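You operate a simulated robot arm through the tools that you are given. There is no shell and no other tool. Be economical: measure what you need, move in short steps, check, and stop when the job is done.

Carry out the task below with a simulated robot arm. There is one attempt and no reset: what you move stays moved.

TASK
Roll the bubbles out of the patch on the pink mat and cure it under the grey sandbag.
Fine: lift the bag off once the patch's band is green; roller and bag go back; leave the other patches. Set down upright: black seam roller. What is to be rubbed or washed off counts as gone when no trace of it is left.

It is judged by the outcome, as a careful person would: the job done as asked, and still so three seconds after it is handed in. It fails if anything else is knocked over, pushed out of place, dropped, spilled or broken.

THE ROBOT
A 7-joint arm with a two-finger parallel gripper, fixed in place. Base frame: the origin is at the foot of the arm, x ahead of it, y to its left, z up; the work surface is at about z = 0.855. Units: m, degrees, N and s.
Its first joint turns from -166.0 to 166.0 degrees. Payload 3.43 kg.
The TCP is the grasp point between the finger pads, 0.03 m short of the fingertips. In the tool frame z runs along the fingers and y along their closing line. The gripper opens to 0.094 m. The fingers are 0.028 m wide and 0.01 m thick; the gripper's body (0.05 by 0.096 m) begins 0.055 m behind the TCP.
Orientation is told as [roll, pitch, yaw] about the base's x, y, z axes, in that order, counted from this pose: with the fingers straight down and closing along the base's y, the tool's x points along the base's -x, its y along +y and its z along -z.

THE INTERFACE
- The arm moves only by the tool send_rows. Its argument "steps" is a list of rows, each an object of numbers (a shift or turn left out is 0, a gripper value left out holds the last): "tx", "ty", "tz": the shift along the tool's x, y, z in cm; "rx", "ry", "rz": the turn, a rotation vector about the tool's x, y, z in degrees; "claw": the gripper command, from -1 (shut) to 1 (fully open), values between in proportion. In form: [{"tx": .., "ty": .., "tz": .., "rx": .., "ry": .., "rz": .., "claw": ..}, ...]. A call has 1 to 8 rows; each row shifts and turns the commanded pose from where the row before left it, along the tool's axes as they then stand. Rows are played at 5 a second. More than 0.05 m and 8.6 degrees between two rows, or a gripper value outside its range, and nothing of the call is played. Where a pose cannot be reached the arm comes as near as it can. A force on the tool above 40 N (or 10 N above the force at the start of the call, whichever is more), or a blocked arm, ends the call early, and 0.2 s more pass. Each finger travels about 0.045 m/s and halts on what it meets, pressing with about 21 N; the grip force reading is that of the motor and also rises with nothing between the fingers. The clock runs only during rows and for 0.2 s after the last one: add rows that do not move to give the fingers time. It gives the time, the measured TCP pose, the force on the tool (base axes), the opening and the grip force at its end, in the units of the frame above (readings bear some noise), with the torque about the TCP (base axes, N m) and any sound that the robot's microphone picked up.
- Cameras (640 x 400 px; columns grow to the right, rows downward): "scene" is fixed at [0.3999, 0.5021, 1.4356]; the picture's right is [-0.72, -0.70, 0.00], its down [-0.48, 0.50, -0.72] and it looks along [0.50, -0.52, -0.69] (base axes); focal length 347 px, centre (320, 200). "wrist" rides on the gripper at [0.076, 0.014, -0.103] in the tool frame; the picture's right is [-0.18, 0.98, 0.00], its down [-0.75, -0.14, -0.64] and it looks along [-0.63, -0.12, 0.77] (tool axes); focal length 243 px, centre (320, 200). There is no depth. A picture from a camera that has moved, and an enlarged one, comes with that camera's place and axes in the base frame and with its lens.
- grab_frame(camera): a new picture of that camera. It takes no simulated time.
- move_column(by): slides the trunk up (or, below 0, down) by that many m; the arm rides with it, the base frame stays. It gives what a move gives, with no picture.
- close_up(camera, box): a new picture of the part [left, top, right, bottom] of that camera's present view, enlarged. It takes no simulated time.
- finish_job(): hands the job in; it is judged then, once.

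Work in short steps. Places have to be worked out from the pictures, the camera data and where the tool is seen: move nearer, look again, correct. Check each grasp and each placing, and mend what went wrong. You have 120 turns and 64 pictures in all, those below and enlarged ones among them. Open the gripper and draw the arm clear of the work before you hand the job in, unless the task says otherwise; then end with one line.

The tools are called after "Request:" by a JSON object that holds its "name" and its "arguments". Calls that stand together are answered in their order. send_rows: Moves the arm, as the interface text tells. Its arguments: {"type":"object","properties":{"steps":{"type":"array","items":{"type":"object","properties":{"tx":{"type":"number"},"ty":{"type":"number"},"tz":{"type":"number"},"rx":{"type":"number"},"ry":{"type":"number"},"rz":{"type":"number"},"claw":{"type":"number"}}}}},"required":["steps"]} The other tools are called the same way: move_column (by) slides the trunk up or down; grab_frame (camera) takes a picture; close_up (camera, box) takes an enlarged picture of a part of a camera's view; finish_job () hands the job in.

At the start:

```text
t: 0.0
tcp_pos: [0.653, 0.0511, 1.1428]
orientation: [0.0, 0.0, 0.0]
ft_force: [-0.7, -0.7, 0.6]
torque: [0.04, 0.03, 0.0]
finger_gap: 0.0942
gripper_force: 0.0
trunk travel left (down, up): [-0.375, 0.235]
```

scene: 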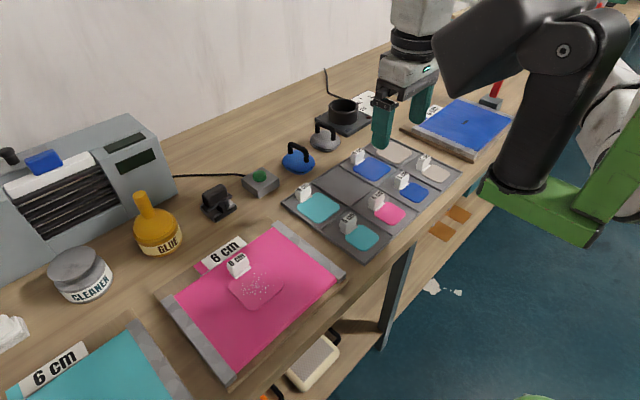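
wrist: 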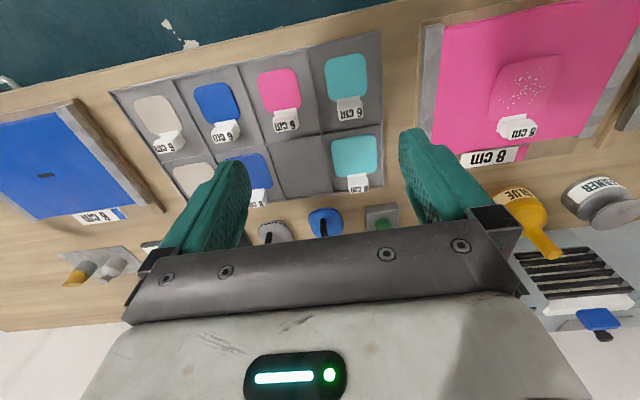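

I start by enlarging the work zone to identify the roller, sandbags and the patch.

Request:
{"name": "close_up", "arguments": {"camera": "scene", "box": [150, 60, 390, 210]}}

Request:
{"name": "close_up", "arguments": {"camera": "scene", "box": [150, 210, 390, 360]}}

```text
2.67 times, centred on (270, 135) of scene
camera zoom: at [0.3999, 0.5021, 1.4356], right [-0.72, -0.7, 0.0], down [-0.48, 0.5, -0.72], along [0.5, -0.52, -0.69], focal length 926 px, centre (453, 373)
```

zoom: 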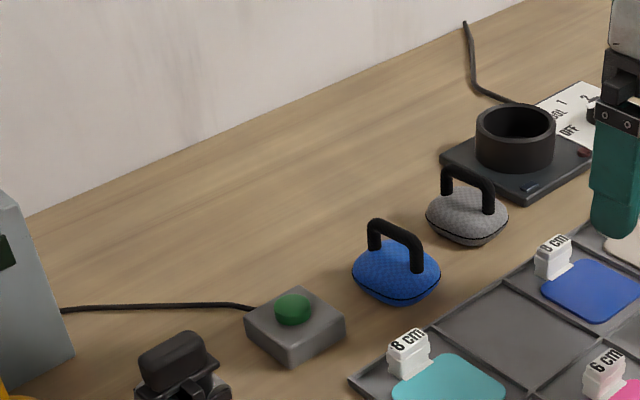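

```text
2.67 times, centred on (270, 285) of scene
camera zoom: at [0.3999, 0.5021, 1.4356], right [-0.72, -0.7, 0.0], down [-0.48, 0.5, -0.72], along [0.5, -0.52, -0.69], focal length 926 px, centre (453, -27)
```

zoom: 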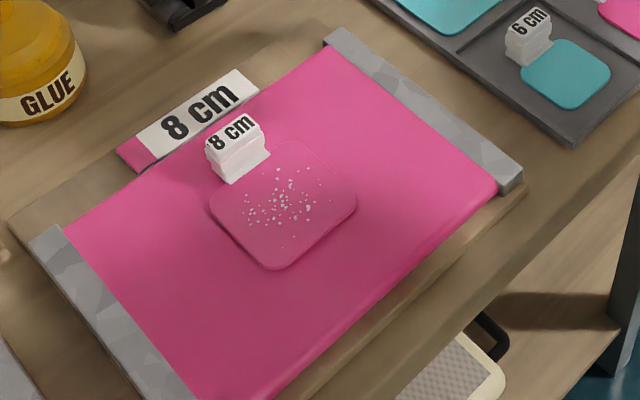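

The black object near (0.95, 0.26) looks like the seam roller, the grey bag is near (0.96, -0.10), and the bubbly patch near (0.735, 0.33). I move toward the roller side to look with the wrist camera.

Request:
{"name": "send_rows", "arguments": {"steps": [{"ty": 4.5, "tx": -1.5}, {"ty": 4.5, "tx": -1.5}, {"ty": 4.5, "tx": -1.5}, {"ty": 4.5, "tx": -1.5}, {"ty": 3, "tx": -1}, {}]}}

Request:
{"name": "grab_frame", "arguments": {"camera": "wrist"}}

```text
t: 1.4
tcp_pos: [0.724, 0.2618, 1.1446]
orientation: [0.0, 0.0, 0.0]
ft_force: [0.2, 0.7, -0.1]
torque: [0.03, -0.03, -0.01]
finger_gap: 0.0941
gripper_force: 0.0
trunk travel left (down, up): [-0.375, 0.235]
```

```text
59 pictures are left
camera wrist: at [0.6477, 0.2764, 1.2482], right [0.18, 0.98, 0.0], down [0.75, -0.14, 0.64], along [0.63, -0.12, -0.77], focal length 243 px, centre (320, 200)
```

wrist: 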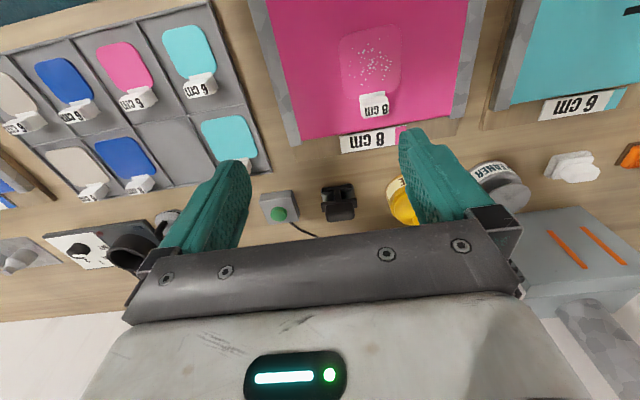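

Request:
{"name": "close_up", "arguments": {"camera": "wrist", "box": [250, 150, 410, 250]}}

Request:
{"name": "close_up", "arguments": {"camera": "scene", "box": [170, 160, 290, 235]}}

Request:
{"name": "close_up", "arguments": {"camera": "wrist", "box": [260, 0, 500, 150]}}

```text
4.00 times, centred on (330, 200) of wrist
camera zoom: at [0.6477, 0.2764, 1.2482], right [0.18, 0.98, 0.0], down [0.75, -0.14, 0.64], along [0.63, -0.12, -0.77], focal length 970 px, centre (280, 200)
```

zoom: 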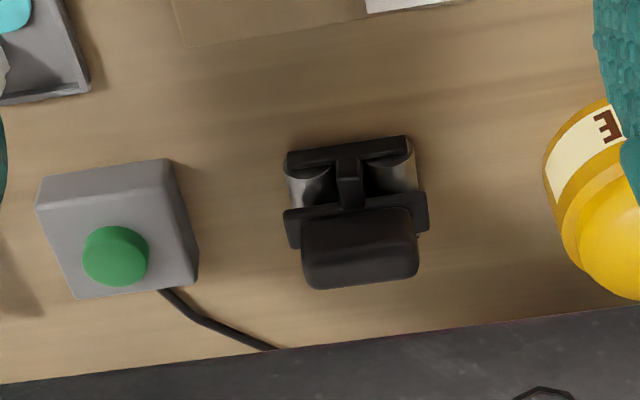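

```text
5.33 times, centred on (230, 198) of scene
camera zoom: at [0.3999, 0.5021, 1.4356], right [-0.72, -0.7, 0.0], down [-0.48, 0.5, -0.72], along [0.5, -0.52, -0.69], focal length 1852 px, centre (800, 213)
```

zoom: 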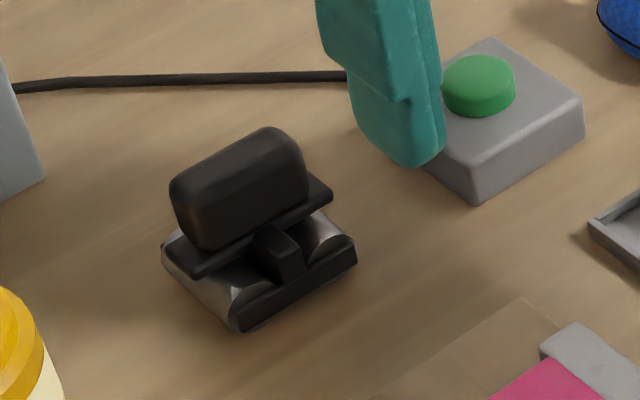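

```text
2.67 times, centred on (380, 75) of wrist
camera zoom: at [0.6477, 0.2764, 1.2482], right [0.18, 0.98, 0.0], down [0.75, -0.14, 0.64], along [0.63, -0.12, -0.77], focal length 647 px, centre (160, 533)
```

zoom: 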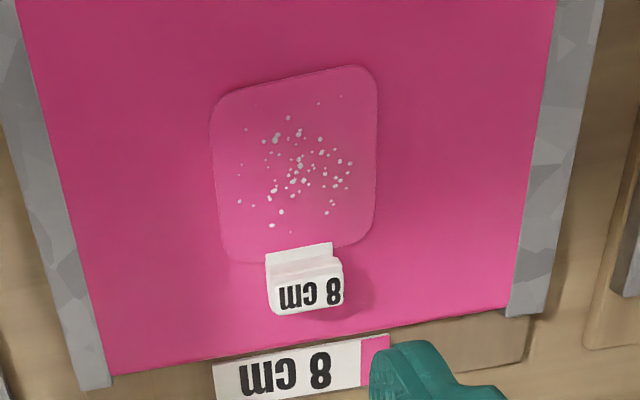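

Two-view triangulation puts the roller handle at about (0.969, 0.255, 0.900), handle long along y. I move closer for a better look before grasping.

Request:
{"name": "send_rows", "arguments": {"steps": [{"tx": -3, "tz": 3}, {"tx": -3, "tz": 3.5}, {"tx": -3, "tz": 3.5, "ty": -0.7}, {}]}}

Request:
{"name": "grab_frame", "arguments": {"camera": "wrist"}}

Request:
{"name": "grab_frame", "arguments": {"camera": "scene"}}

```text
t: 2.4
tcp_pos: [0.8121, 0.2568, 1.0436]
orientation: [0.0, 0.0, 0.0]
ft_force: [0.1, -0.4, -0.3]
torque: [-0.03, 0.02, -0.04]
finger_gap: 0.094
gripper_force: 0.2
trunk travel left (down, up): [-0.375, 0.235]
```

```text
55 pictures are left
camera wrist: at [0.7351, 0.2714, 1.1465], right [0.18, 0.98, 0.0], down [0.75, -0.14, 0.64], along [0.63, -0.12, -0.77], focal length 243 px, centre (320, 200)
```

wrist: 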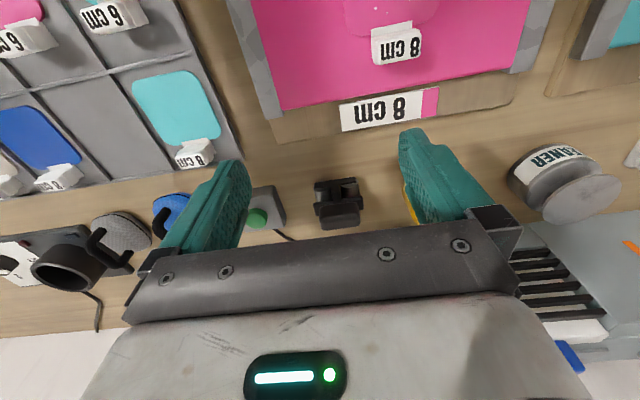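

```text
54 pictures are left
```

scene: 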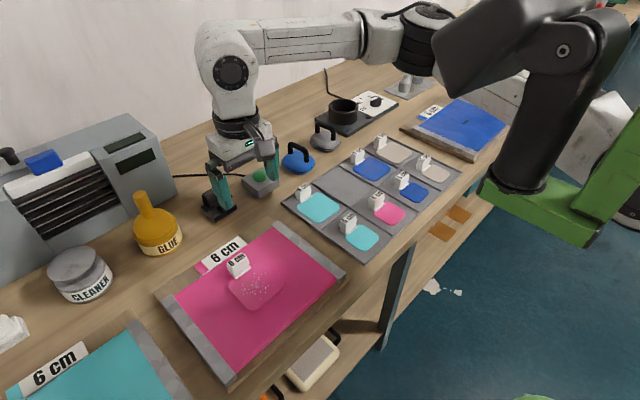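

Request:
{"name": "close_up", "arguments": {"camera": "wrist", "box": [290, 160, 386, 236]}}

```text
5.26 times, centred on (338, 198) of wrist
camera zoom: at [0.7351, 0.2714, 1.1465], right [0.18, 0.98, 0.0], down [0.75, -0.14, 0.64], along [0.63, -0.12, -0.77], focal length 1277 px, centre (225, 210)
```

zoom: 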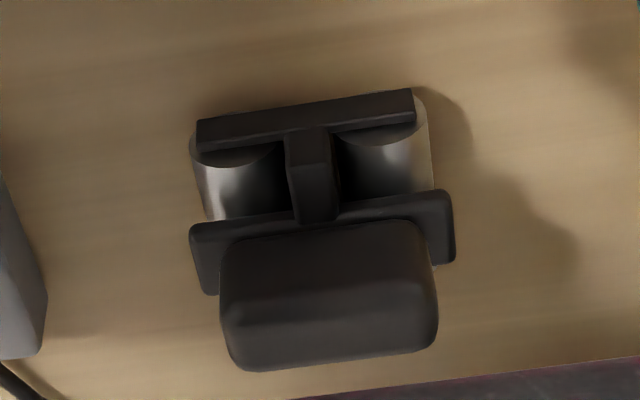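

Request:
{"name": "close_up", "arguments": {"camera": "scene", "box": [190, 180, 254, 220]}}

```text
10.00 times, centred on (222, 200) of scene
camera zoom: at [0.3999, 0.5021, 1.4356], right [-0.72, -0.7, 0.0], down [-0.48, 0.5, -0.72], along [0.5, -0.52, -0.69], focal length 3472 px, centre (1300, 200)
```

zoom: 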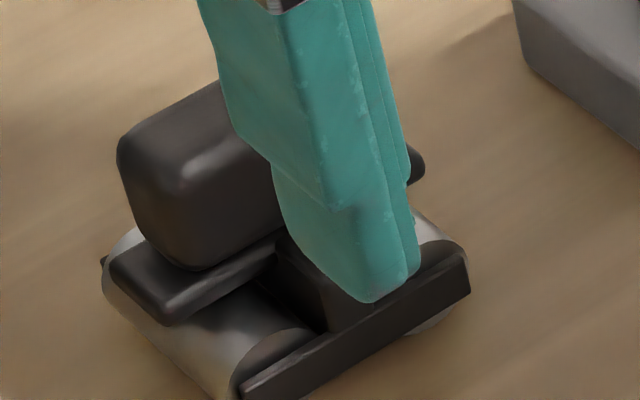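

The enlarged view shows two steel drums with axles along x (so it rolls along y), with the handle block at z≈0.885–0.914 above a plate topped at 0.88. I test reach by going above the handle with the tool straight down.

Request:
{"name": "send_rows", "arguments": {"steps": [{"tx": -4}, {"tx": -4}, {"tx": -4, "ty": -0.2}, {"tx": -3.8}, {}, {}]}}

```text
t: 3.8
tcp_pos: [0.9692, 0.2526, 1.0413]
orientation: [0.0, -0.1, -0.1]
ft_force: [-0.4, -0.5, 0.5]
torque: [-0.05, 0.02, 0.0]
finger_gap: 0.0941
gripper_force: 0.0
trunk travel left (down, up): [-0.375, 0.235]
```

It reaches here, so I lower with the trunk to keep that reach, then check alignment.

Request:
{"name": "move_column", "arguments": {"by": -0.09}}

Request:
{"name": "grab_frame", "arguments": {"camera": "wrist"}}

Request:
{"name": "close_up", "arguments": {"camera": "scene", "box": [170, 150, 266, 225]}}

```text
t: 5.0
tcp_pos: [0.9697, 0.2528, 0.9527]
orientation: [-0.1, 0.0, 0.0]
ft_force: [-0.2, -0.5, 0.4]
torque: [-0.01, -0.03, 0.01]
finger_gap: 0.0943
gripper_force: 0.0
trunk travel left (down, up): [-0.285, 0.325]
```

```text
51 pictures are left
camera wrist: at [0.8926, 0.2668, 1.0555], right [0.18, 0.98, 0.0], down [0.75, -0.14, 0.64], along [0.63, -0.12, -0.77], focal length 243 px, centre (320, 200)
```

wrist: 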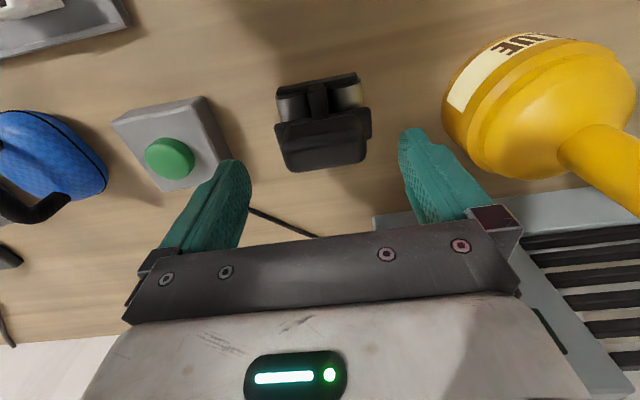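

```text
5.33 times, centred on (218, 188) of scene
camera zoom: at [0.3999, 0.5021, 1.4356], right [-0.72, -0.7, 0.0], down [-0.48, 0.5, -0.72], along [0.5, -0.52, -0.69], focal length 1852 px, centre (864, 267)
```

zoom: 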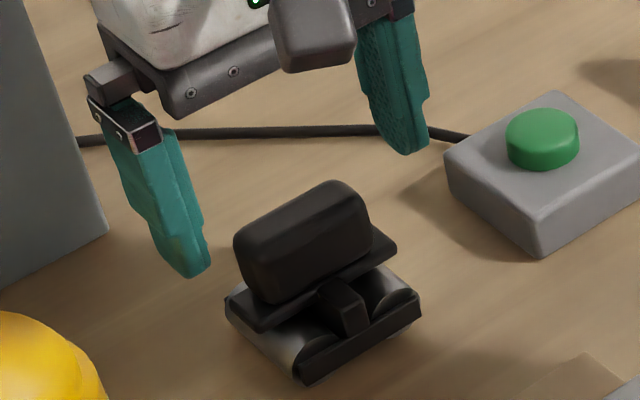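

The alignment looks good. To keep clear of the button box I narrow the gripper to ~0.076 and then descend by the trunk to TCP ≈ 0.916.

Request:
{"name": "send_rows", "arguments": {"steps": [{"claw": 0.62, "ty": 0.15}, {}, {}]}}

Request:
{"name": "move_column", "arguments": {"by": -0.025}}

Request:
{"name": "close_up", "arguments": {"camera": "scene", "box": [170, 150, 266, 225]}}

Request:
{"name": "close_up", "arguments": {"camera": "wrist", "box": [160, 50, 480, 250]}}

```text
t: 5.8
tcp_pos: [0.9695, 0.2534, 0.9527]
orientation: [0.0, 0.0, 0.0]
ft_force: [-1.0, -0.2, -0.4]
torque: [0.02, 0.0, 0.03]
finger_gap: 0.0763
gripper_force: 0.1
trunk travel left (down, up): [-0.285, 0.325]
```

```text
t: 6.6
tcp_pos: [0.9678, 0.2528, 0.9271]
orientation: [0.0, 0.0, 0.0]
ft_force: [0.0, 0.2, 0.6]
torque: [0.03, -0.04, 0.01]
finger_gap: 0.0763
gripper_force: 0.0
trunk travel left (down, up): [-0.26, 0.35]
```

```text
5.33 times, centred on (218, 188) of scene
camera zoom: at [0.3999, 0.5021, 1.4356], right [-0.72, -0.7, 0.0], down [-0.48, 0.5, -0.72], along [0.5, -0.52, -0.69], focal length 1852 px, centre (864, 267)
```

zoom: 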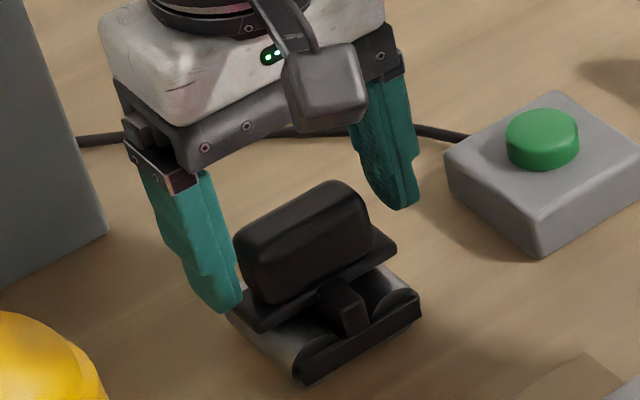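

```text
2.00 times, centred on (320, 150) of wrist
camera zoom: at [0.8924, 0.2681, 1.0304], right [0.18, 0.98, 0.0], down [0.75, -0.14, 0.64], along [0.63, -0.12, -0.77], focal length 485 px, centre (320, 300)
```

zoom: 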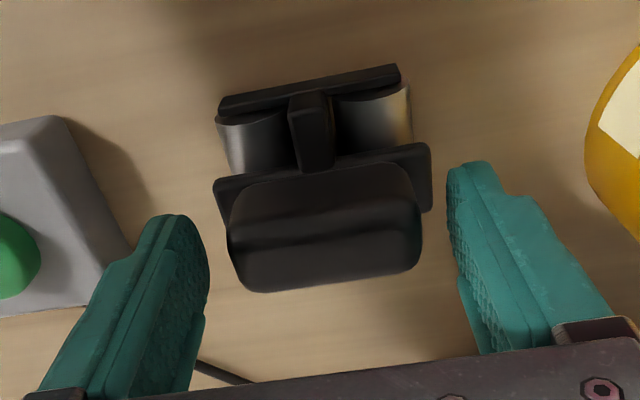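

Fingers straddle the handle evenly; I go down the last 1.1 cm and close.

Request:
{"name": "move_column", "arguments": {"by": -0.011}}

Request:
{"name": "send_rows", "arguments": {"steps": [{"claw": 0.3}, {"claw": 0.0}, {"claw": -0.2}, {"claw": -0.2}, {}]}}

Request:
{"name": "close_up", "arguments": {"camera": "scene", "box": [170, 150, 266, 225]}}

```text
t: 7.2
tcp_pos: [0.9708, 0.2532, 0.9151]
orientation: [0.0, -0.1, 0.0]
ft_force: [0.8, -0.4, -0.3]
torque: [-0.03, 0.03, 0.02]
finger_gap: 0.0762
gripper_force: 0.2
trunk travel left (down, up): [-0.249, 0.361]
```

```text
t: 8.3
tcp_pos: [0.9699, 0.2537, 0.9167]
orientation: [0.1, 0.0, 0.1]
ft_force: [0.5, 0.1, 1.4]
torque: [0.01, 0.01, 0.01]
finger_gap: 0.0602
gripper_force: 20.7
trunk travel left (down, up): [-0.249, 0.361]
```

```text
5.33 times, centred on (218, 188) of scene
camera zoom: at [0.3999, 0.5021, 1.4356], right [-0.72, -0.7, 0.0], down [-0.48, 0.5, -0.72], along [0.5, -0.52, -0.69], focal length 1852 px, centre (864, 267)
```

zoom: 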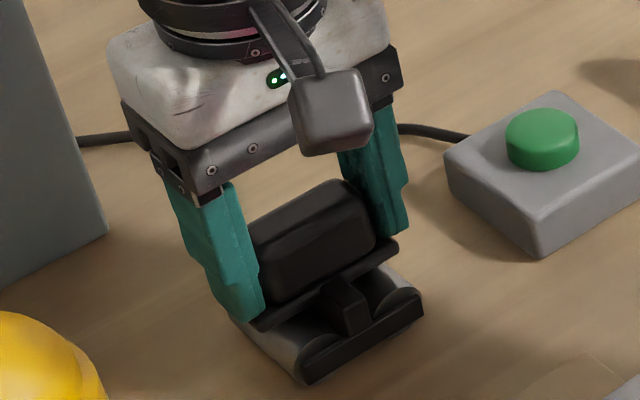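

Gripped at 0.060 with 20 N (home pose recorded: TCP 0.970, 0.2535, 0.916). I lift with the trunk.

Request:
{"name": "move_column", "arguments": {"by": 0.08}}

Request:
{"name": "send_rows", "arguments": {"steps": [{"tx": 4, "ty": 1}, {"tx": 4, "ty": 1}, {"tx": 4, "ty": 1}, {"tx": 4, "ty": 1}, {}]}}

Request:
{"name": "grab_frame", "arguments": {"camera": "scene"}}

Request:
{"name": "grab_frame", "arguments": {"camera": "wrist"}}

```text
t: 9.5
tcp_pos: [0.9688, 0.2545, 0.9959]
orientation: [-0.1, 0.0, -0.1]
ft_force: [0.2, 0.1, -3.0]
torque: [0.05, 0.0, 0.0]
finger_gap: 0.0604
gripper_force: 20.7
trunk travel left (down, up): [-0.329, 0.281]
```

```text
t: 10.7
tcp_pos: [0.8112, 0.2926, 0.9943]
orientation: [0.0, 0.1, -0.1]
ft_force: [0.6, 0.2, -2.9]
torque: [-0.01, -0.01, 0.02]
finger_gap: 0.0602
gripper_force: 20.6
trunk travel left (down, up): [-0.329, 0.281]
```

```text
46 pictures are left
```

scene: 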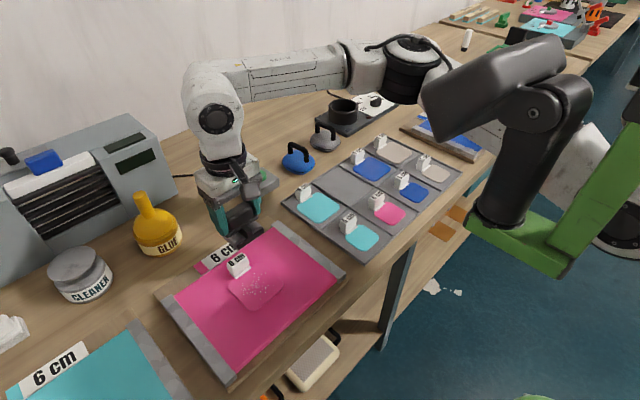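

```text
45 pictures are left
camera wrist: at [0.7322, 0.3075, 1.0968], right [0.19, 0.98, 0.0], down [0.75, -0.14, 0.64], along [0.63, -0.12, -0.77], focal length 243 px, centre (320, 200)
```

wrist: 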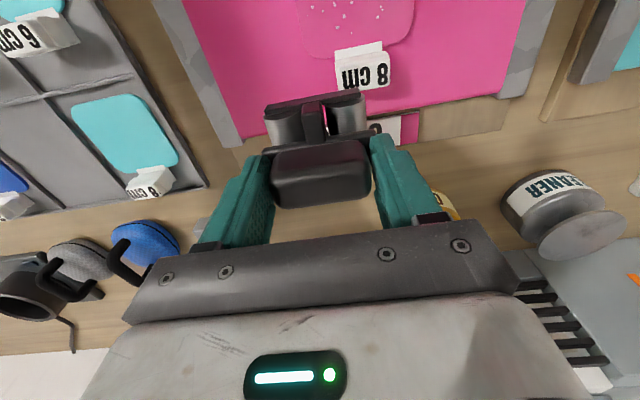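

Patch spans about x 0.690–0.771, y 0.291–0.373, with a tag at its far edge. I check the held roller's drum length along x from the side.

Request:
{"name": "close_up", "arguments": {"camera": "scene", "box": [180, 180, 308, 280]}}

```text
4.00 times, centred on (244, 230) of scene
camera zoom: at [0.3999, 0.5021, 1.4356], right [-0.72, -0.7, 0.0], down [-0.48, 0.5, -0.72], along [0.5, -0.52, -0.69], focal length 1389 px, centre (624, 80)
```

zoom: 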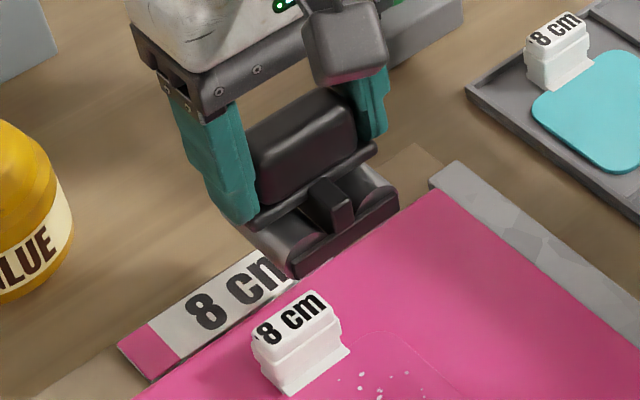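

Now I move over the mat's right part (y≈0.275, x≈0.727), clear of the tag, then lower in small steps.

Request:
{"name": "send_rows", "arguments": {"steps": [{"tx": 4.2, "ty": -0.9}, {"tx": 4.2, "ty": -0.9}, {"tz": 2}, {"tz": 2}, {"tz": 1}, {}]}}

Request:
{"name": "grab_frame", "arguments": {"camera": "wrist"}}

Request:
{"name": "close_up", "arguments": {"camera": "scene", "box": [200, 210, 328, 310]}}

```text
t: 12.1
tcp_pos: [0.7253, 0.2766, 0.948]
orientation: [0.0, -0.1, 0.0]
ft_force: [0.1, -1.9, 2.4]
torque: [0.04, 0.01, 0.01]
finger_gap: 0.0604
gripper_force: 20.8
trunk travel left (down, up): [-0.329, 0.281]
```

```text
43 pictures are left
camera wrist: at [0.6479, 0.2915, 1.0514], right [0.18, 0.98, 0.0], down [0.75, -0.14, 0.64], along [0.63, -0.12, -0.77], focal length 243 px, centre (320, 200)
```

wrist: 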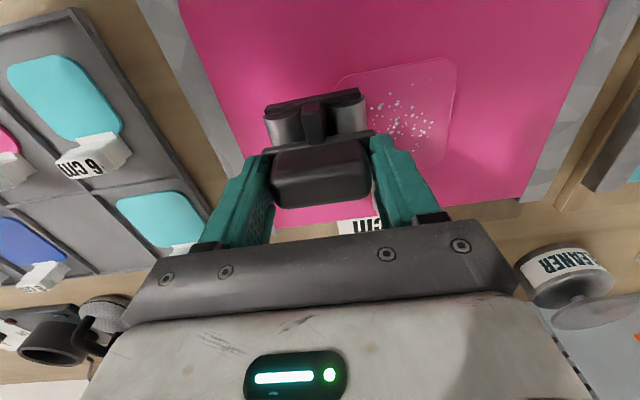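

```text
4.00 times, centred on (264, 260) of scene
camera zoom: at [0.3999, 0.5021, 1.4356], right [-0.72, -0.7, 0.0], down [-0.48, 0.5, -0.72], along [0.5, -0.52, -0.69], focal length 1389 px, centre (544, -40)
```

zoom: 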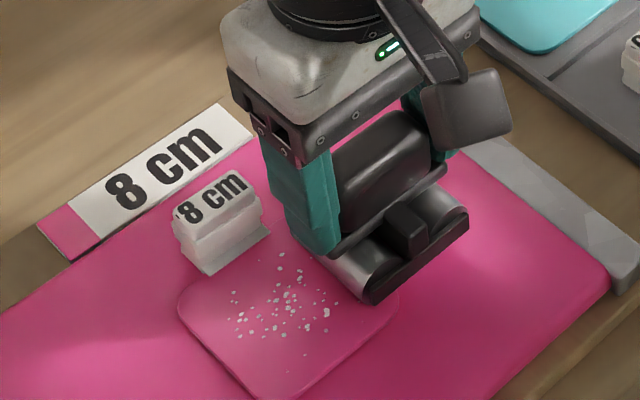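

Force shows contact at TCP z≈0.948, so the mat top is ~0.887. I press slightly more and roll across in +y.

Request:
{"name": "send_rows", "arguments": {"steps": [{"tz": 0.4}, {"ty": 2}, {"ty": 2}, {"ty": 2}, {"ty": 2}, {"ty": 2}, {"ty": 2}, {}]}}

Request:
{"name": "grab_frame", "arguments": {"camera": "wrist"}}

```text
t: 12.9
tcp_pos: [0.7257, 0.3083, 0.947]
orientation: [0.0, -0.1, -0.2]
ft_force: [-1.2, -5.1, 18.5]
torque: [0.12, 0.11, 0.0]
finger_gap: 0.0601
gripper_force: 21.5
trunk travel left (down, up): [-0.329, 0.281]
stopped in row 3: the force on the tool passed its limit at 54 N (the readings are from after the stop); the commanded pose is now the measured one
```

```text
41 pictures are left
camera wrist: at [0.6489, 0.3227, 1.0504], right [0.19, 0.98, 0.0], down [0.75, -0.14, 0.64], along [0.63, -0.12, -0.77], focal length 243 px, centre (320, 200)
```

wrist: 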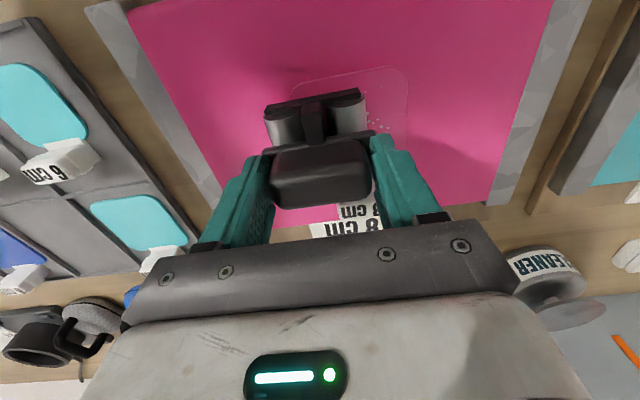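

Bubbles vanish under the drums. Pressure peaked at the patch edge, so I ease up 1 mm and go on slower.

Request:
{"name": "send_rows", "arguments": {"steps": [{"tz": -0.1}, {"ty": 1.5}, {"ty": 1.5}, {"ty": 1.5}, {"ty": 1.5}, {"ty": 1.5}, {"ty": 1}, {}]}}

Request:
{"name": "grab_frame", "arguments": {"camera": "wrist"}}

```text
t: 14.7
tcp_pos: [0.7249, 0.3958, 0.9447]
orientation: [0.1, 0.0, 0.1]
ft_force: [1.0, 12.5, -0.5]
torque: [0.78, -0.03, 0.08]
finger_gap: 0.0605
gripper_force: 21.5
trunk travel left (down, up): [-0.329, 0.281]
```

```text
40 pictures are left
camera wrist: at [0.6483, 0.4103, 1.0477], right [0.18, 0.98, 0.0], down [0.75, -0.14, 0.64], along [0.63, -0.12, -0.77], focal length 243 px, centre (320, 200)
```

wrist: 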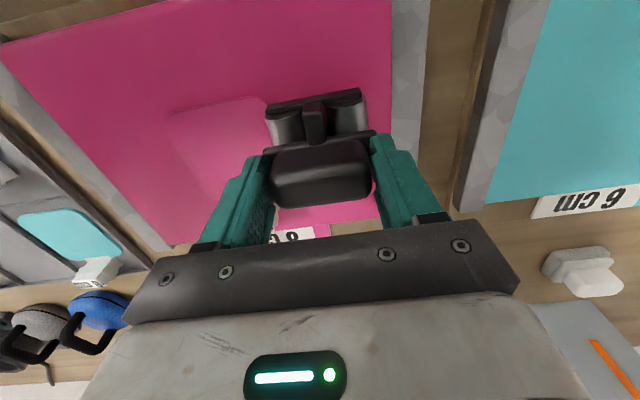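

No bubbles seen in the exposed part. I lift and back off towards -x to view the whole patch.

Request:
{"name": "send_rows", "arguments": {"steps": [{"tz": -3}, {"tz": -3}, {"tz": -2, "ty": 2}, {}]}}

Request:
{"name": "close_up", "arguments": {"camera": "wrist", "box": [100, 60, 340, 250]}}

Request:
{"name": "close_up", "arguments": {"camera": "scene", "box": [200, 220, 328, 320]}}

```text
t: 15.7
tcp_pos: [0.7292, 0.4112, 1.0258]
orientation: [-0.1, -0.1, -0.2]
ft_force: [-0.3, 0.2, -2.9]
torque: [0.02, -0.03, -0.01]
finger_gap: 0.0603
gripper_force: 21.4
trunk travel left (down, up): [-0.329, 0.281]
```

```text
2.11 times, centred on (220, 155) of wrist
camera zoom: at [0.6505, 0.4277, 1.1287], right [0.19, 0.98, 0.0], down [0.75, -0.14, 0.64], along [0.63, -0.12, -0.77], focal length 511 px, centre (530, 295)
```

zoom: 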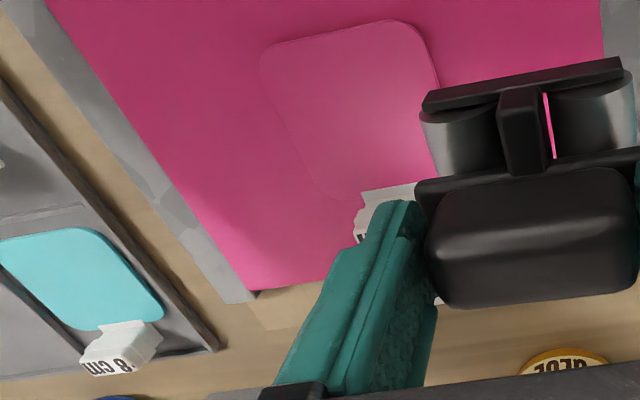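

```text
4.00 times, centred on (264, 270) of scene
camera zoom: at [0.3999, 0.5021, 1.4356], right [-0.72, -0.7, 0.0], down [-0.48, 0.5, -0.72], along [0.5, -0.52, -0.69], focal length 1389 px, centre (544, -80)
```

zoom: 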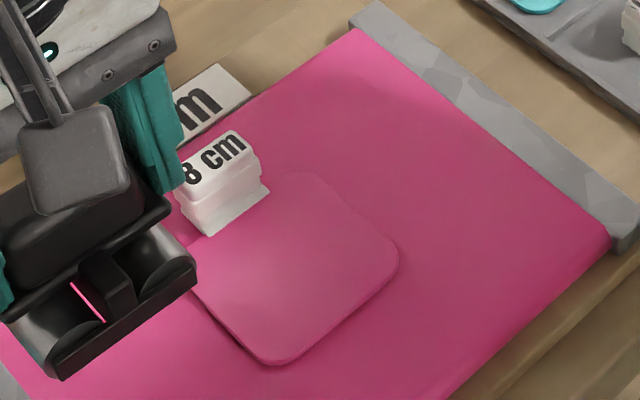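

No bubbles remain in view. I take the roller back: first y to home line, then forward.

Request:
{"name": "send_rows", "arguments": {"steps": [{"ty": -4}, {"ty": -4}, {"ty": -4}, {"ty": -3.8}, {"tx": -4}, {"tx": -4}, {"tx": -4}, {}]}}

Request:
{"name": "close_up", "arguments": {"camera": "scene", "box": [200, 235, 328, 315]}}

Request:
{"name": "close_up", "arguments": {"camera": "wrist", "box": [180, 0, 500, 200]}}

```text
t: 17.5
tcp_pos: [0.8476, 0.2554, 1.0294]
orientation: [-0.1, -0.1, 0.0]
ft_force: [-0.2, -0.8, -2.6]
torque: [-0.01, -0.01, 0.0]
finger_gap: 0.0604
gripper_force: 21.2
trunk travel left (down, up): [-0.329, 0.281]
```

```text
5.00 times, centred on (264, 275) of scene
camera zoom: at [0.3999, 0.5021, 1.4356], right [-0.72, -0.7, 0.0], down [-0.48, 0.5, -0.72], along [0.5, -0.52, -0.69], focal length 1736 px, centre (600, -175)
```

zoom: 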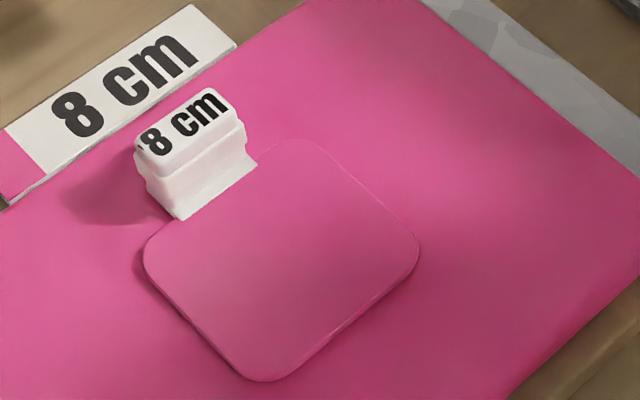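

```text
2.00 times, centred on (340, 100) of wrist
camera zoom: at [0.7699, 0.2697, 1.133], right [0.19, 0.98, 0.0], down [0.75, -0.14, 0.64], along [0.63, -0.12, -0.77], focal length 485 px, centre (280, 400)
```

zoom: 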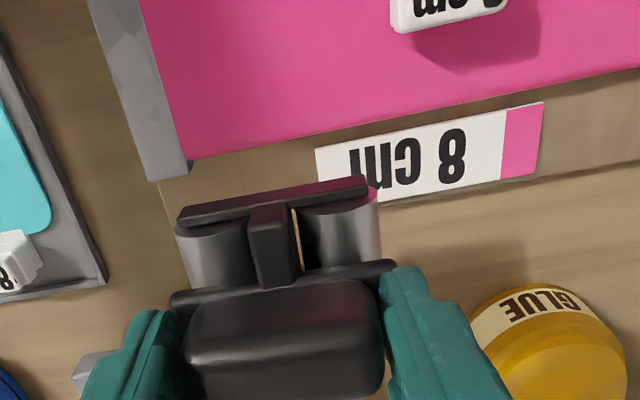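

The patch is entirely bubble-free. Now I set the roller back at its home spot.

Request:
{"name": "send_rows", "arguments": {"steps": [{"tx": -4}, {"tx": -4}, {"tx": -4.2, "ty": -0.15}, {"tz": 3}, {}, {}]}}

```text
t: 18.9
tcp_pos: [0.965, 0.2522, 0.9972]
orientation: [-0.2, -0.2, -0.1]
ft_force: [-0.6, -0.2, -2.3]
torque: [0.04, -0.01, 0.0]
finger_gap: 0.0599
gripper_force: 21.1
trunk travel left (down, up): [-0.329, 0.281]
```

Request:
{"name": "send_rows", "arguments": {"steps": [{"tx": -0.4, "ty": 0.1}, {}]}}

Request:
{"name": "move_column", "arguments": {"by": -0.075}}

```text
t: 19.5
tcp_pos: [0.9716, 0.2544, 0.9976]
orientation: [-0.1, -0.2, -0.2]
ft_force: [0.7, -0.5, -2.9]
torque: [-0.04, -0.05, -0.03]
finger_gap: 0.0605
gripper_force: 20.9
trunk travel left (down, up): [-0.329, 0.281]
```

```text
t: 20.6
tcp_pos: [0.9707, 0.2539, 0.9228]
orientation: [-0.1, -0.1, -0.2]
ft_force: [-0.8, 0.0, -3.0]
torque: [0.01, 0.0, 0.0]
finger_gap: 0.0605
gripper_force: 21.2
trunk travel left (down, up): [-0.254, 0.356]
```

With ~6 mm left I lower in small arm steps until contact.

Request:
{"name": "send_rows", "arguments": {"steps": [{"tz": 0.3}, {"tz": 0.2}, {"tz": 0.15}, {}]}}

```text
t: 21.6
tcp_pos: [0.9725, 0.2552, 0.9172]
orientation: [0.1, -0.3, 0.0]
ft_force: [0.0, 5.2, 14.7]
torque: [-0.02, 0.24, -0.1]
finger_gap: 0.0606
gripper_force: 21.3
trunk travel left (down, up): [-0.254, 0.356]
```

Contact with the table. I open the gripper to 0.076 and rise.

Request:
{"name": "send_rows", "arguments": {"steps": [{"claw": 0.4}, {"claw": 0.62}, {}, {}]}}

Request:
{"name": "move_column", "arguments": {"by": 0.13}}

Request:
{"name": "close_up", "arguments": {"camera": "scene", "box": [170, 150, 266, 225]}}

```text
t: 22.6
tcp_pos: [0.9735, 0.2546, 0.9144]
orientation: [-0.1, -0.2, -0.2]
ft_force: [-0.1, -1.0, 2.8]
torque: [0.09, 0.03, -0.03]
finger_gap: 0.0759
gripper_force: 0.0
trunk travel left (down, up): [-0.254, 0.356]
```

```text
t: 24.2
tcp_pos: [0.972, 0.255, 1.0454]
orientation: [-0.1, -0.1, -0.1]
ft_force: [-0.6, 0.1, 0.6]
torque: [0.01, -0.01, -0.02]
finger_gap: 0.0762
gripper_force: 0.0
trunk travel left (down, up): [-0.384, 0.226]
```

```text
5.33 times, centred on (218, 188) of scene
camera zoom: at [0.3999, 0.5021, 1.4356], right [-0.72, -0.7, 0.0], down [-0.48, 0.5, -0.72], along [0.5, -0.52, -0.69], focal length 1852 px, centre (864, 267)
```

zoom: 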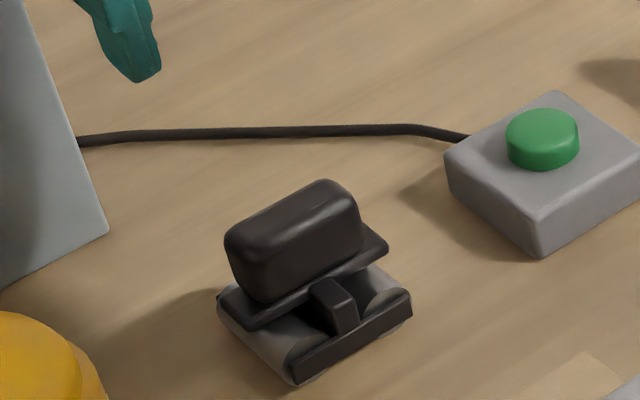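

Roller is upright and within a few mm of its spot. Now I move to view the grey bag.

Request:
{"name": "send_rows", "arguments": {"steps": [{"tx": 4, "ty": -4.5, "claw": 0.62}, {"tx": 4, "ty": -4.5}, {"tx": 4, "ty": -4.5}, {"tx": 4, "ty": -4.5}, {"ty": -4.9}, {"ty": -4.9}, {"ty": -4.9}, {"ty": -2}]}}

Request:
{"name": "grab_frame", "arguments": {"camera": "wrist"}}

Request:
{"name": "close_up", "arguments": {"camera": "scene", "box": [270, 100, 366, 175]}}

```text
refused: row 1 steps farther than a row can; nothing moved
```

```text
34 pictures are left
camera wrist: at [0.8951, 0.2692, 1.1484], right [0.19, 0.98, 0.0], down [0.75, -0.14, 0.64], along [0.63, -0.12, -0.77], focal length 243 px, centre (320, 200)
```

wrist: 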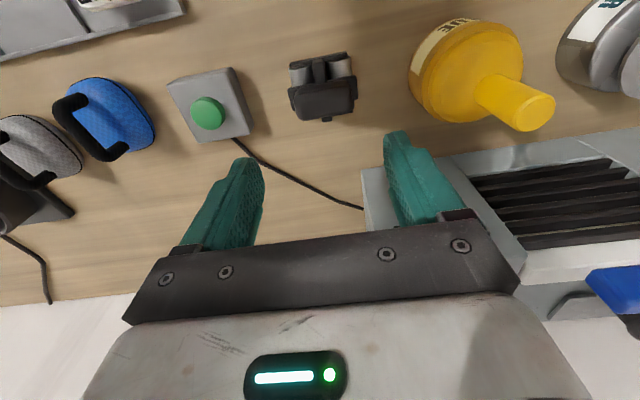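

```text
5.33 times, centred on (318, 138) of scene
camera zoom: at [0.3999, 0.5021, 1.4356], right [-0.72, -0.7, 0.0], down [-0.48, 0.5, -0.72], along [0.5, -0.52, -0.69], focal length 1852 px, centre (331, 533)
```

zoom: 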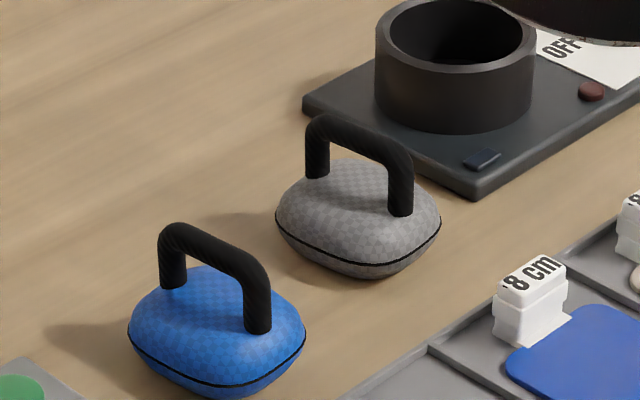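

Steps too long; smaller ones.

Request:
{"name": "send_rows", "arguments": {"steps": [{"tx": 3, "ty": -3.8}, {"tx": 3, "ty": -3.8}, {"tx": 3, "ty": -3.8}, {"tx": 3, "ty": -3.8}, {"tx": 3, "ty": -3.8}, {"ty": -4.9}, {"ty": -4.9}, {"ty": -4.9}]}}

Request:
{"name": "grab_frame", "arguments": {"camera": "wrist"}}

```text
t: 26.0
tcp_pos: [0.8223, -0.0824, 1.0472]
orientation: [-0.1, -0.1, 0.0]
ft_force: [-0.3, -0.2, -1.1]
torque: [-0.01, 0.02, 0.06]
finger_gap: 0.0759
gripper_force: 0.0
trunk travel left (down, up): [-0.384, 0.226]
```

```text
32 pictures are left
camera wrist: at [0.7461, -0.0676, 1.1502], right [0.18, 0.98, 0.0], down [0.75, -0.14, 0.64], along [0.63, -0.12, -0.77], focal length 243 px, centre (320, 200)
```

wrist: 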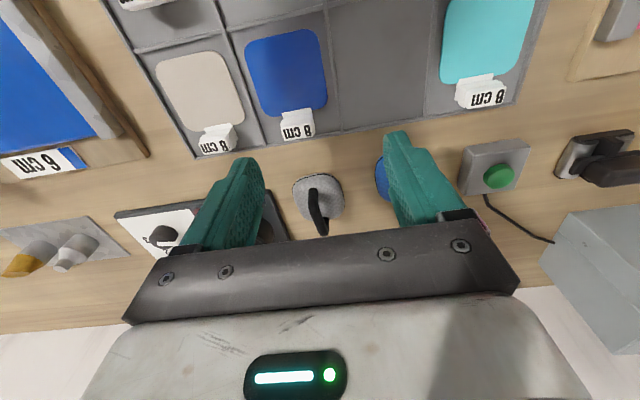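

Request:
{"name": "close_up", "arguments": {"camera": "wrist", "box": [260, 150, 388, 240]}}

```text
4.44 times, centred on (324, 195) of wrist
camera zoom: at [0.7461, -0.0676, 1.1502], right [0.18, 0.98, 0.0], down [0.75, -0.14, 0.64], along [0.63, -0.12, -0.77], focal length 1078 px, centre (302, 222)
```

zoom: 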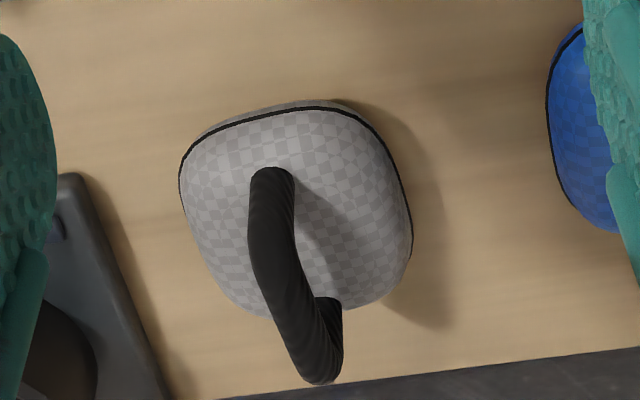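

The bag's handle runs along x at y≈-0.114, centre x≈0.971, top ≈0.918. I go above it with a narrowed gripper and descend partway.

Request:
{"name": "send_rows", "arguments": {"steps": [{"tx": -3.7, "ty": -0.8, "claw": 0.2}, {"tx": -3.7, "ty": -0.8}, {"tx": -3.7, "ty": -0.8}, {"tx": -3.8, "ty": -0.7}, {}, {}]}}

Request:
{"name": "move_column", "arguments": {"by": -0.07}}

Request:
{"name": "grab_frame", "arguments": {"camera": "wrist"}}

Request:
{"name": "close_up", "arguments": {"camera": "scene", "box": [270, 90, 366, 165]}}

```text
t: 27.4
tcp_pos: [0.9727, -0.1152, 1.0478]
orientation: [-0.1, 0.0, 0.0]
ft_force: [-0.3, 0.2, -0.2]
torque: [0.04, -0.01, 0.0]
finger_gap: 0.0563
gripper_force: 0.0
trunk travel left (down, up): [-0.384, 0.226]
```

```text
t: 28.5
tcp_pos: [0.9726, -0.116, 0.9771]
orientation: [-0.1, 0.0, -0.2]
ft_force: [0.5, -0.5, 0.1]
torque: [0.02, -0.01, 0.02]
finger_gap: 0.0564
gripper_force: 0.0
trunk travel left (down, up): [-0.314, 0.296]
```

```text
30 pictures are left
camera wrist: at [0.8952, -0.1005, 1.08], right [0.19, 0.98, 0.0], down [0.75, -0.14, 0.64], along [0.63, -0.12, -0.77], focal length 243 px, centre (320, 200)
```

wrist: 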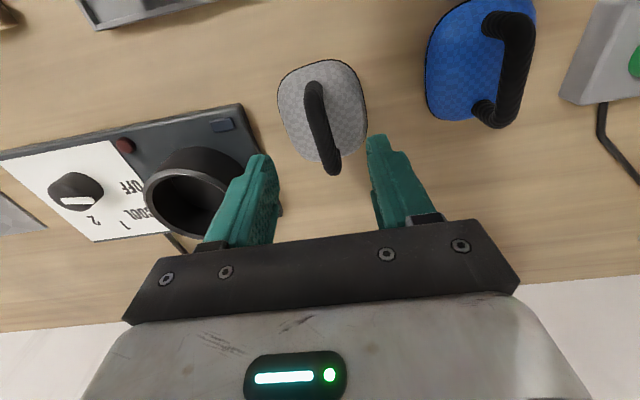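

```text
5.33 times, centred on (318, 128) of scene
camera zoom: at [0.3999, 0.5021, 1.4356], right [-0.72, -0.7, 0.0], down [-0.48, 0.5, -0.72], along [0.5, -0.52, -0.69], focal length 1852 px, centre (331, 587)
```

zoom: 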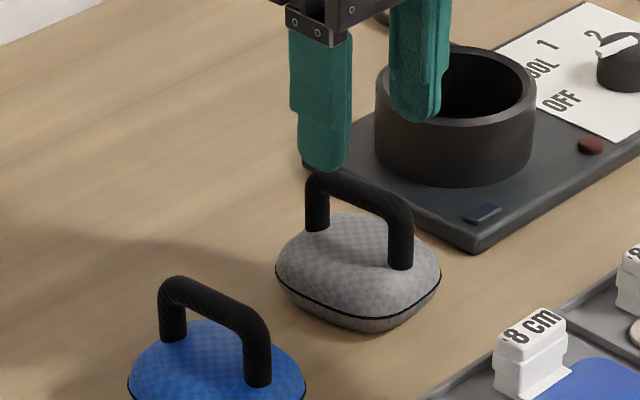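

Handle mid is at (0.969, -0.111) with ~5° yaw. I align, then descend to TCP ≈0.920.

Request:
{"name": "send_rows", "arguments": {"steps": [{"rz": -5, "ty": 0.45, "tx": 0.3}, {}]}}

Request:
{"name": "move_column", "arguments": {"by": -0.04}}

Request:
{"name": "grab_frame", "arguments": {"camera": "wrist"}}

Request:
{"name": "close_up", "arguments": {"camera": "scene", "box": [270, 90, 366, 165]}}

```text
t: 29.1
tcp_pos: [0.9724, -0.1153, 0.9771]
orientation: [-0.2, -0.1, -0.2]
ft_force: [0.0, 0.3, 0.2]
torque: [-0.01, -0.02, 0.01]
finger_gap: 0.0563
gripper_force: 0.2
out of reach, approached as far as the arm can: row 1
trunk travel left (down, up): [-0.314, 0.296]
```

```text
t: 29.9
tcp_pos: [0.9718, -0.1158, 0.9365]
orientation: [0.0, -0.1, -0.2]
ft_force: [0.0, -0.1, -0.4]
torque: [-0.01, 0.02, -0.03]
finger_gap: 0.0564
gripper_force: 0.0
trunk travel left (down, up): [-0.274, 0.336]
```

```text
28 pictures are left
camera wrist: at [0.8952, -0.1005, 1.04], right [0.19, 0.98, 0.0], down [0.75, -0.14, 0.64], along [0.63, -0.12, -0.77], focal length 243 px, centre (320, 200)
```

wrist: 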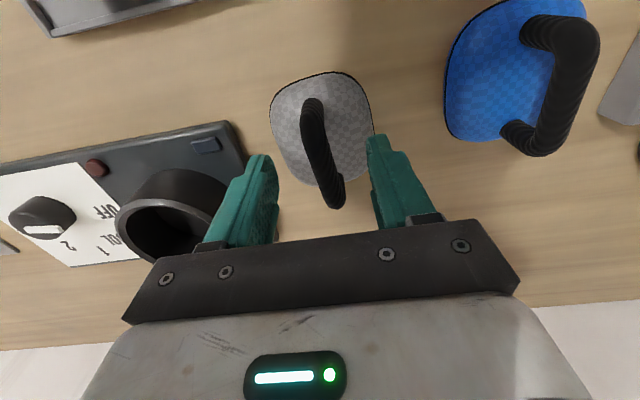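

```text
5.33 times, centred on (318, 128) of scene
camera zoom: at [0.3999, 0.5021, 1.4356], right [-0.72, -0.7, 0.0], down [-0.48, 0.5, -0.72], along [0.5, -0.52, -0.69], focal length 1852 px, centre (331, 587)
```

zoom: 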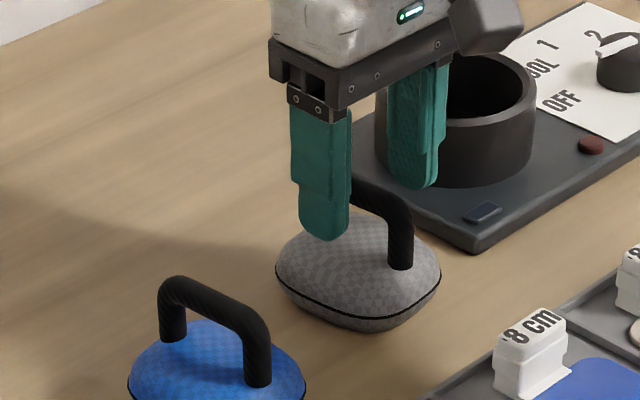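

Rotation isn't reachable here; I just shift slightly and skip the yaw.

Request:
{"name": "send_rows", "arguments": {"steps": [{"ty": 0.4, "tx": 0.3}, {}]}}

Request:
{"name": "move_column", "arguments": {"by": -0.016}}

```text
t: 30.5
tcp_pos: [0.9699, -0.1104, 0.9376]
orientation: [-0.1, -0.1, -0.2]
ft_force: [-0.7, -0.3, 0.9]
torque: [0.02, 0.0, -0.03]
finger_gap: 0.0566
gripper_force: 0.1
trunk travel left (down, up): [-0.274, 0.336]
```

```text
t: 31.1
tcp_pos: [0.9692, -0.1108, 0.9206]
orientation: [-0.1, -0.2, -0.2]
ft_force: [1.2, 0.7, 0.5]
torque: [0.01, -0.01, -0.04]
finger_gap: 0.0564
gripper_force: 0.1
trunk travel left (down, up): [-0.258, 0.352]
```

No contact. I try the small yaw again here, then close gently.

Request:
{"name": "send_rows", "arguments": {"steps": [{"rz": -4}, {"claw": -0.2}, {"claw": -0.5}, {"claw": -0.8}, {"claw": -0.9}, {}, {}]}}

Request:
{"name": "close_up", "arguments": {"camera": "scene", "box": [270, 90, 366, 165]}}

```text
t: 32.7
tcp_pos: [0.97, -0.1116, 0.9213]
orientation: [-0.2, -0.2, -0.1]
ft_force: [0.5, -1.6, 8.0]
torque: [-0.02, 0.09, 0.37]
finger_gap: 0.0174
gripper_force: 21.3
out of reach, approached as far as the arm can: row 1
trunk travel left (down, up): [-0.258, 0.352]
```

```text
5.33 times, centred on (318, 128) of scene
camera zoom: at [0.3999, 0.5021, 1.4356], right [-0.72, -0.7, 0.0], down [-0.48, 0.5, -0.72], along [0.5, -0.52, -0.69], focal length 1852 px, centre (331, 587)
```

zoom: 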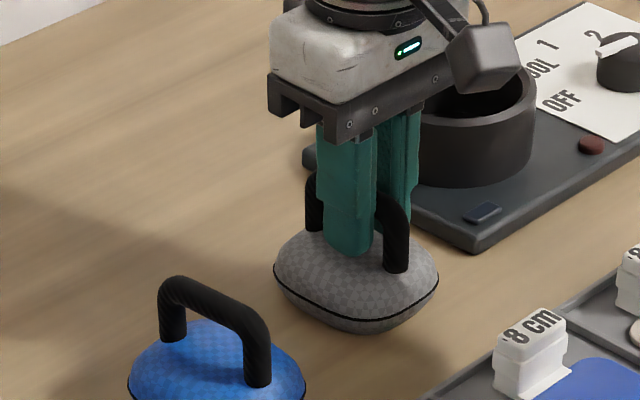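

Gripped (gap 0.017). Home pose for the bag: TCP (0.970, -0.111, 0.921). I lift by the trunk.

Request:
{"name": "move_column", "arguments": {"by": 0.03}}

Request:
{"name": "move_column", "arguments": {"by": 0.1}}

Request:
{"name": "grab_frame", "arguments": {"camera": "scene"}}

```text
t: 33.5
tcp_pos: [0.9692, -0.1109, 0.9501]
orientation: [-0.1, 0.0, -0.2]
ft_force: [-0.2, 0.0, -6.0]
torque: [-0.02, 0.02, 0.03]
finger_gap: 0.0169
gripper_force: 20.9
trunk travel left (down, up): [-0.288, 0.322]
```

```text
t: 34.8
tcp_pos: [0.9693, -0.1116, 1.0505]
orientation: [-0.1, -0.1, -0.2]
ft_force: [0.2, 0.4, -5.6]
torque: [0.0, -0.01, -0.01]
finger_gap: 0.017
gripper_force: 21.0
trunk travel left (down, up): [-0.388, 0.222]
```

```text
25 pictures are left
```

scene: 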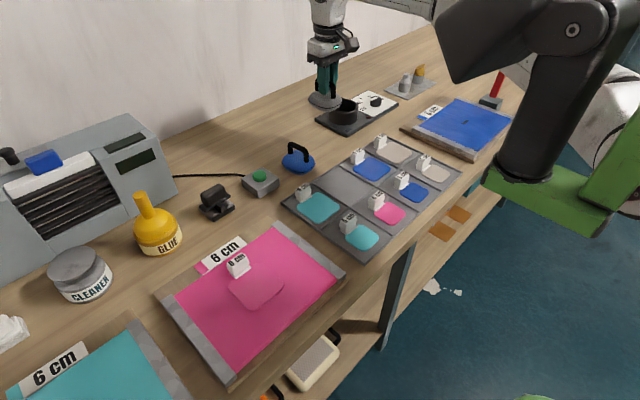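

Bag held. I carry it back and over to the pink mat at z≈1.05.

Request:
{"name": "send_rows", "arguments": {"steps": [{"tx": 4, "ty": 2}, {"tx": 4, "ty": 2}, {"tx": 4, "ty": 2}, {"tx": 4, "ty": 2}, {"tx": 3, "ty": 3.5}, {"tx": 3, "ty": 3.5}, {"tx": 2.5, "ty": 4}, {"ty": 4.5}]}}

Request:
{"name": "send_rows", "arguments": {"steps": [{"ty": 4.5}, {"ty": 4.5}, {"ty": 4}, {"ty": 4}, {"ty": 3.2}, {}, {}]}}

Request:
{"name": "grab_frame", "arguments": {"camera": "wrist"}}

Request:
{"name": "close_up", "arguments": {"camera": "scene", "box": [190, 190, 350, 315]}}

```text
t: 36.6
tcp_pos: [0.7281, 0.1233, 1.05]
orientation: [-0.1, -0.1, -0.3]
ft_force: [-0.1, 0.1, -5.2]
torque: [-0.01, -0.01, 0.04]
finger_gap: 0.0134
gripper_force: 20.9
trunk travel left (down, up): [-0.388, 0.222]
```

```text
t: 38.2
tcp_pos: [0.7264, 0.3275, 1.048]
orientation: [-0.1, -0.1, -0.2]
ft_force: [-0.2, -0.1, -5.8]
torque: [0.03, 0.03, 0.02]
finger_gap: 0.0138
gripper_force: 20.8
trunk travel left (down, up): [-0.388, 0.222]
```

```text
24 pictures are left
camera wrist: at [0.6493, 0.3435, 1.1509], right [0.19, 0.98, 0.0], down [0.75, -0.14, 0.64], along [0.63, -0.12, -0.77], focal length 243 px, centre (320, 200)
```

wrist: 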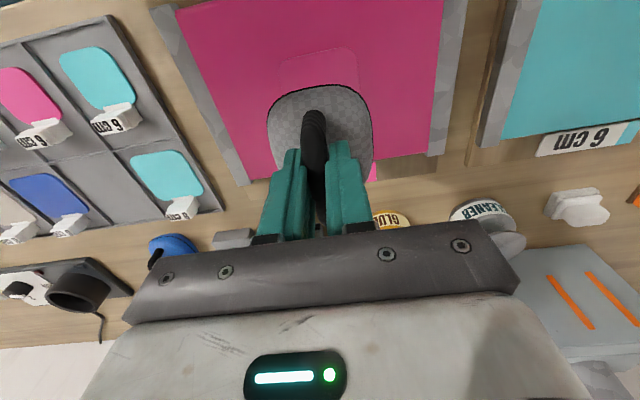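

```text
3.20 times, centred on (270, 252) of scene
camera zoom: at [0.3999, 0.5021, 1.4356], right [-0.72, -0.7, 0.0], down [-0.48, 0.5, -0.72], along [0.5, -0.52, -0.69], focal length 1111 px, centre (480, 32)
```

zoom: 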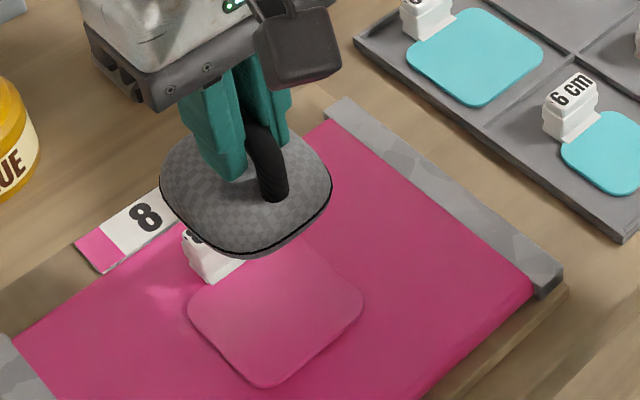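

Bag is nicely above the patch. I shift slightly and descend to just above contact.

Request:
{"name": "send_rows", "arguments": {"steps": [{"tx": 0.4, "ty": 0.3, "tz": 2.5}, {"tz": 2.5}, {"tz": 2}, {"tz": 1}, {}]}}

Request:
{"name": "close_up", "arguments": {"camera": "scene", "box": [190, 190, 350, 315]}}

```text
t: 39.4
tcp_pos: [0.7205, 0.3291, 0.9681]
orientation: [-0.1, -0.1, -0.2]
ft_force: [0.4, -0.3, -6.1]
torque: [0.0, 0.05, 0.02]
finger_gap: 0.0136
gripper_force: 21.2
trunk travel left (down, up): [-0.388, 0.222]
```

```text
3.20 times, centred on (270, 252) of scene
camera zoom: at [0.3999, 0.5021, 1.4356], right [-0.72, -0.7, 0.0], down [-0.48, 0.5, -0.72], along [0.5, -0.52, -0.69], focal length 1111 px, centre (480, 32)
```

zoom: 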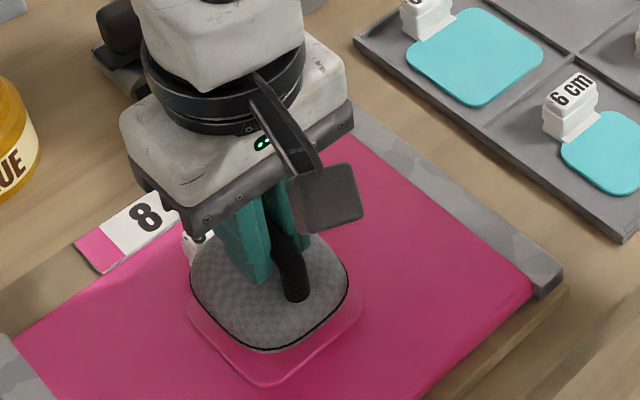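

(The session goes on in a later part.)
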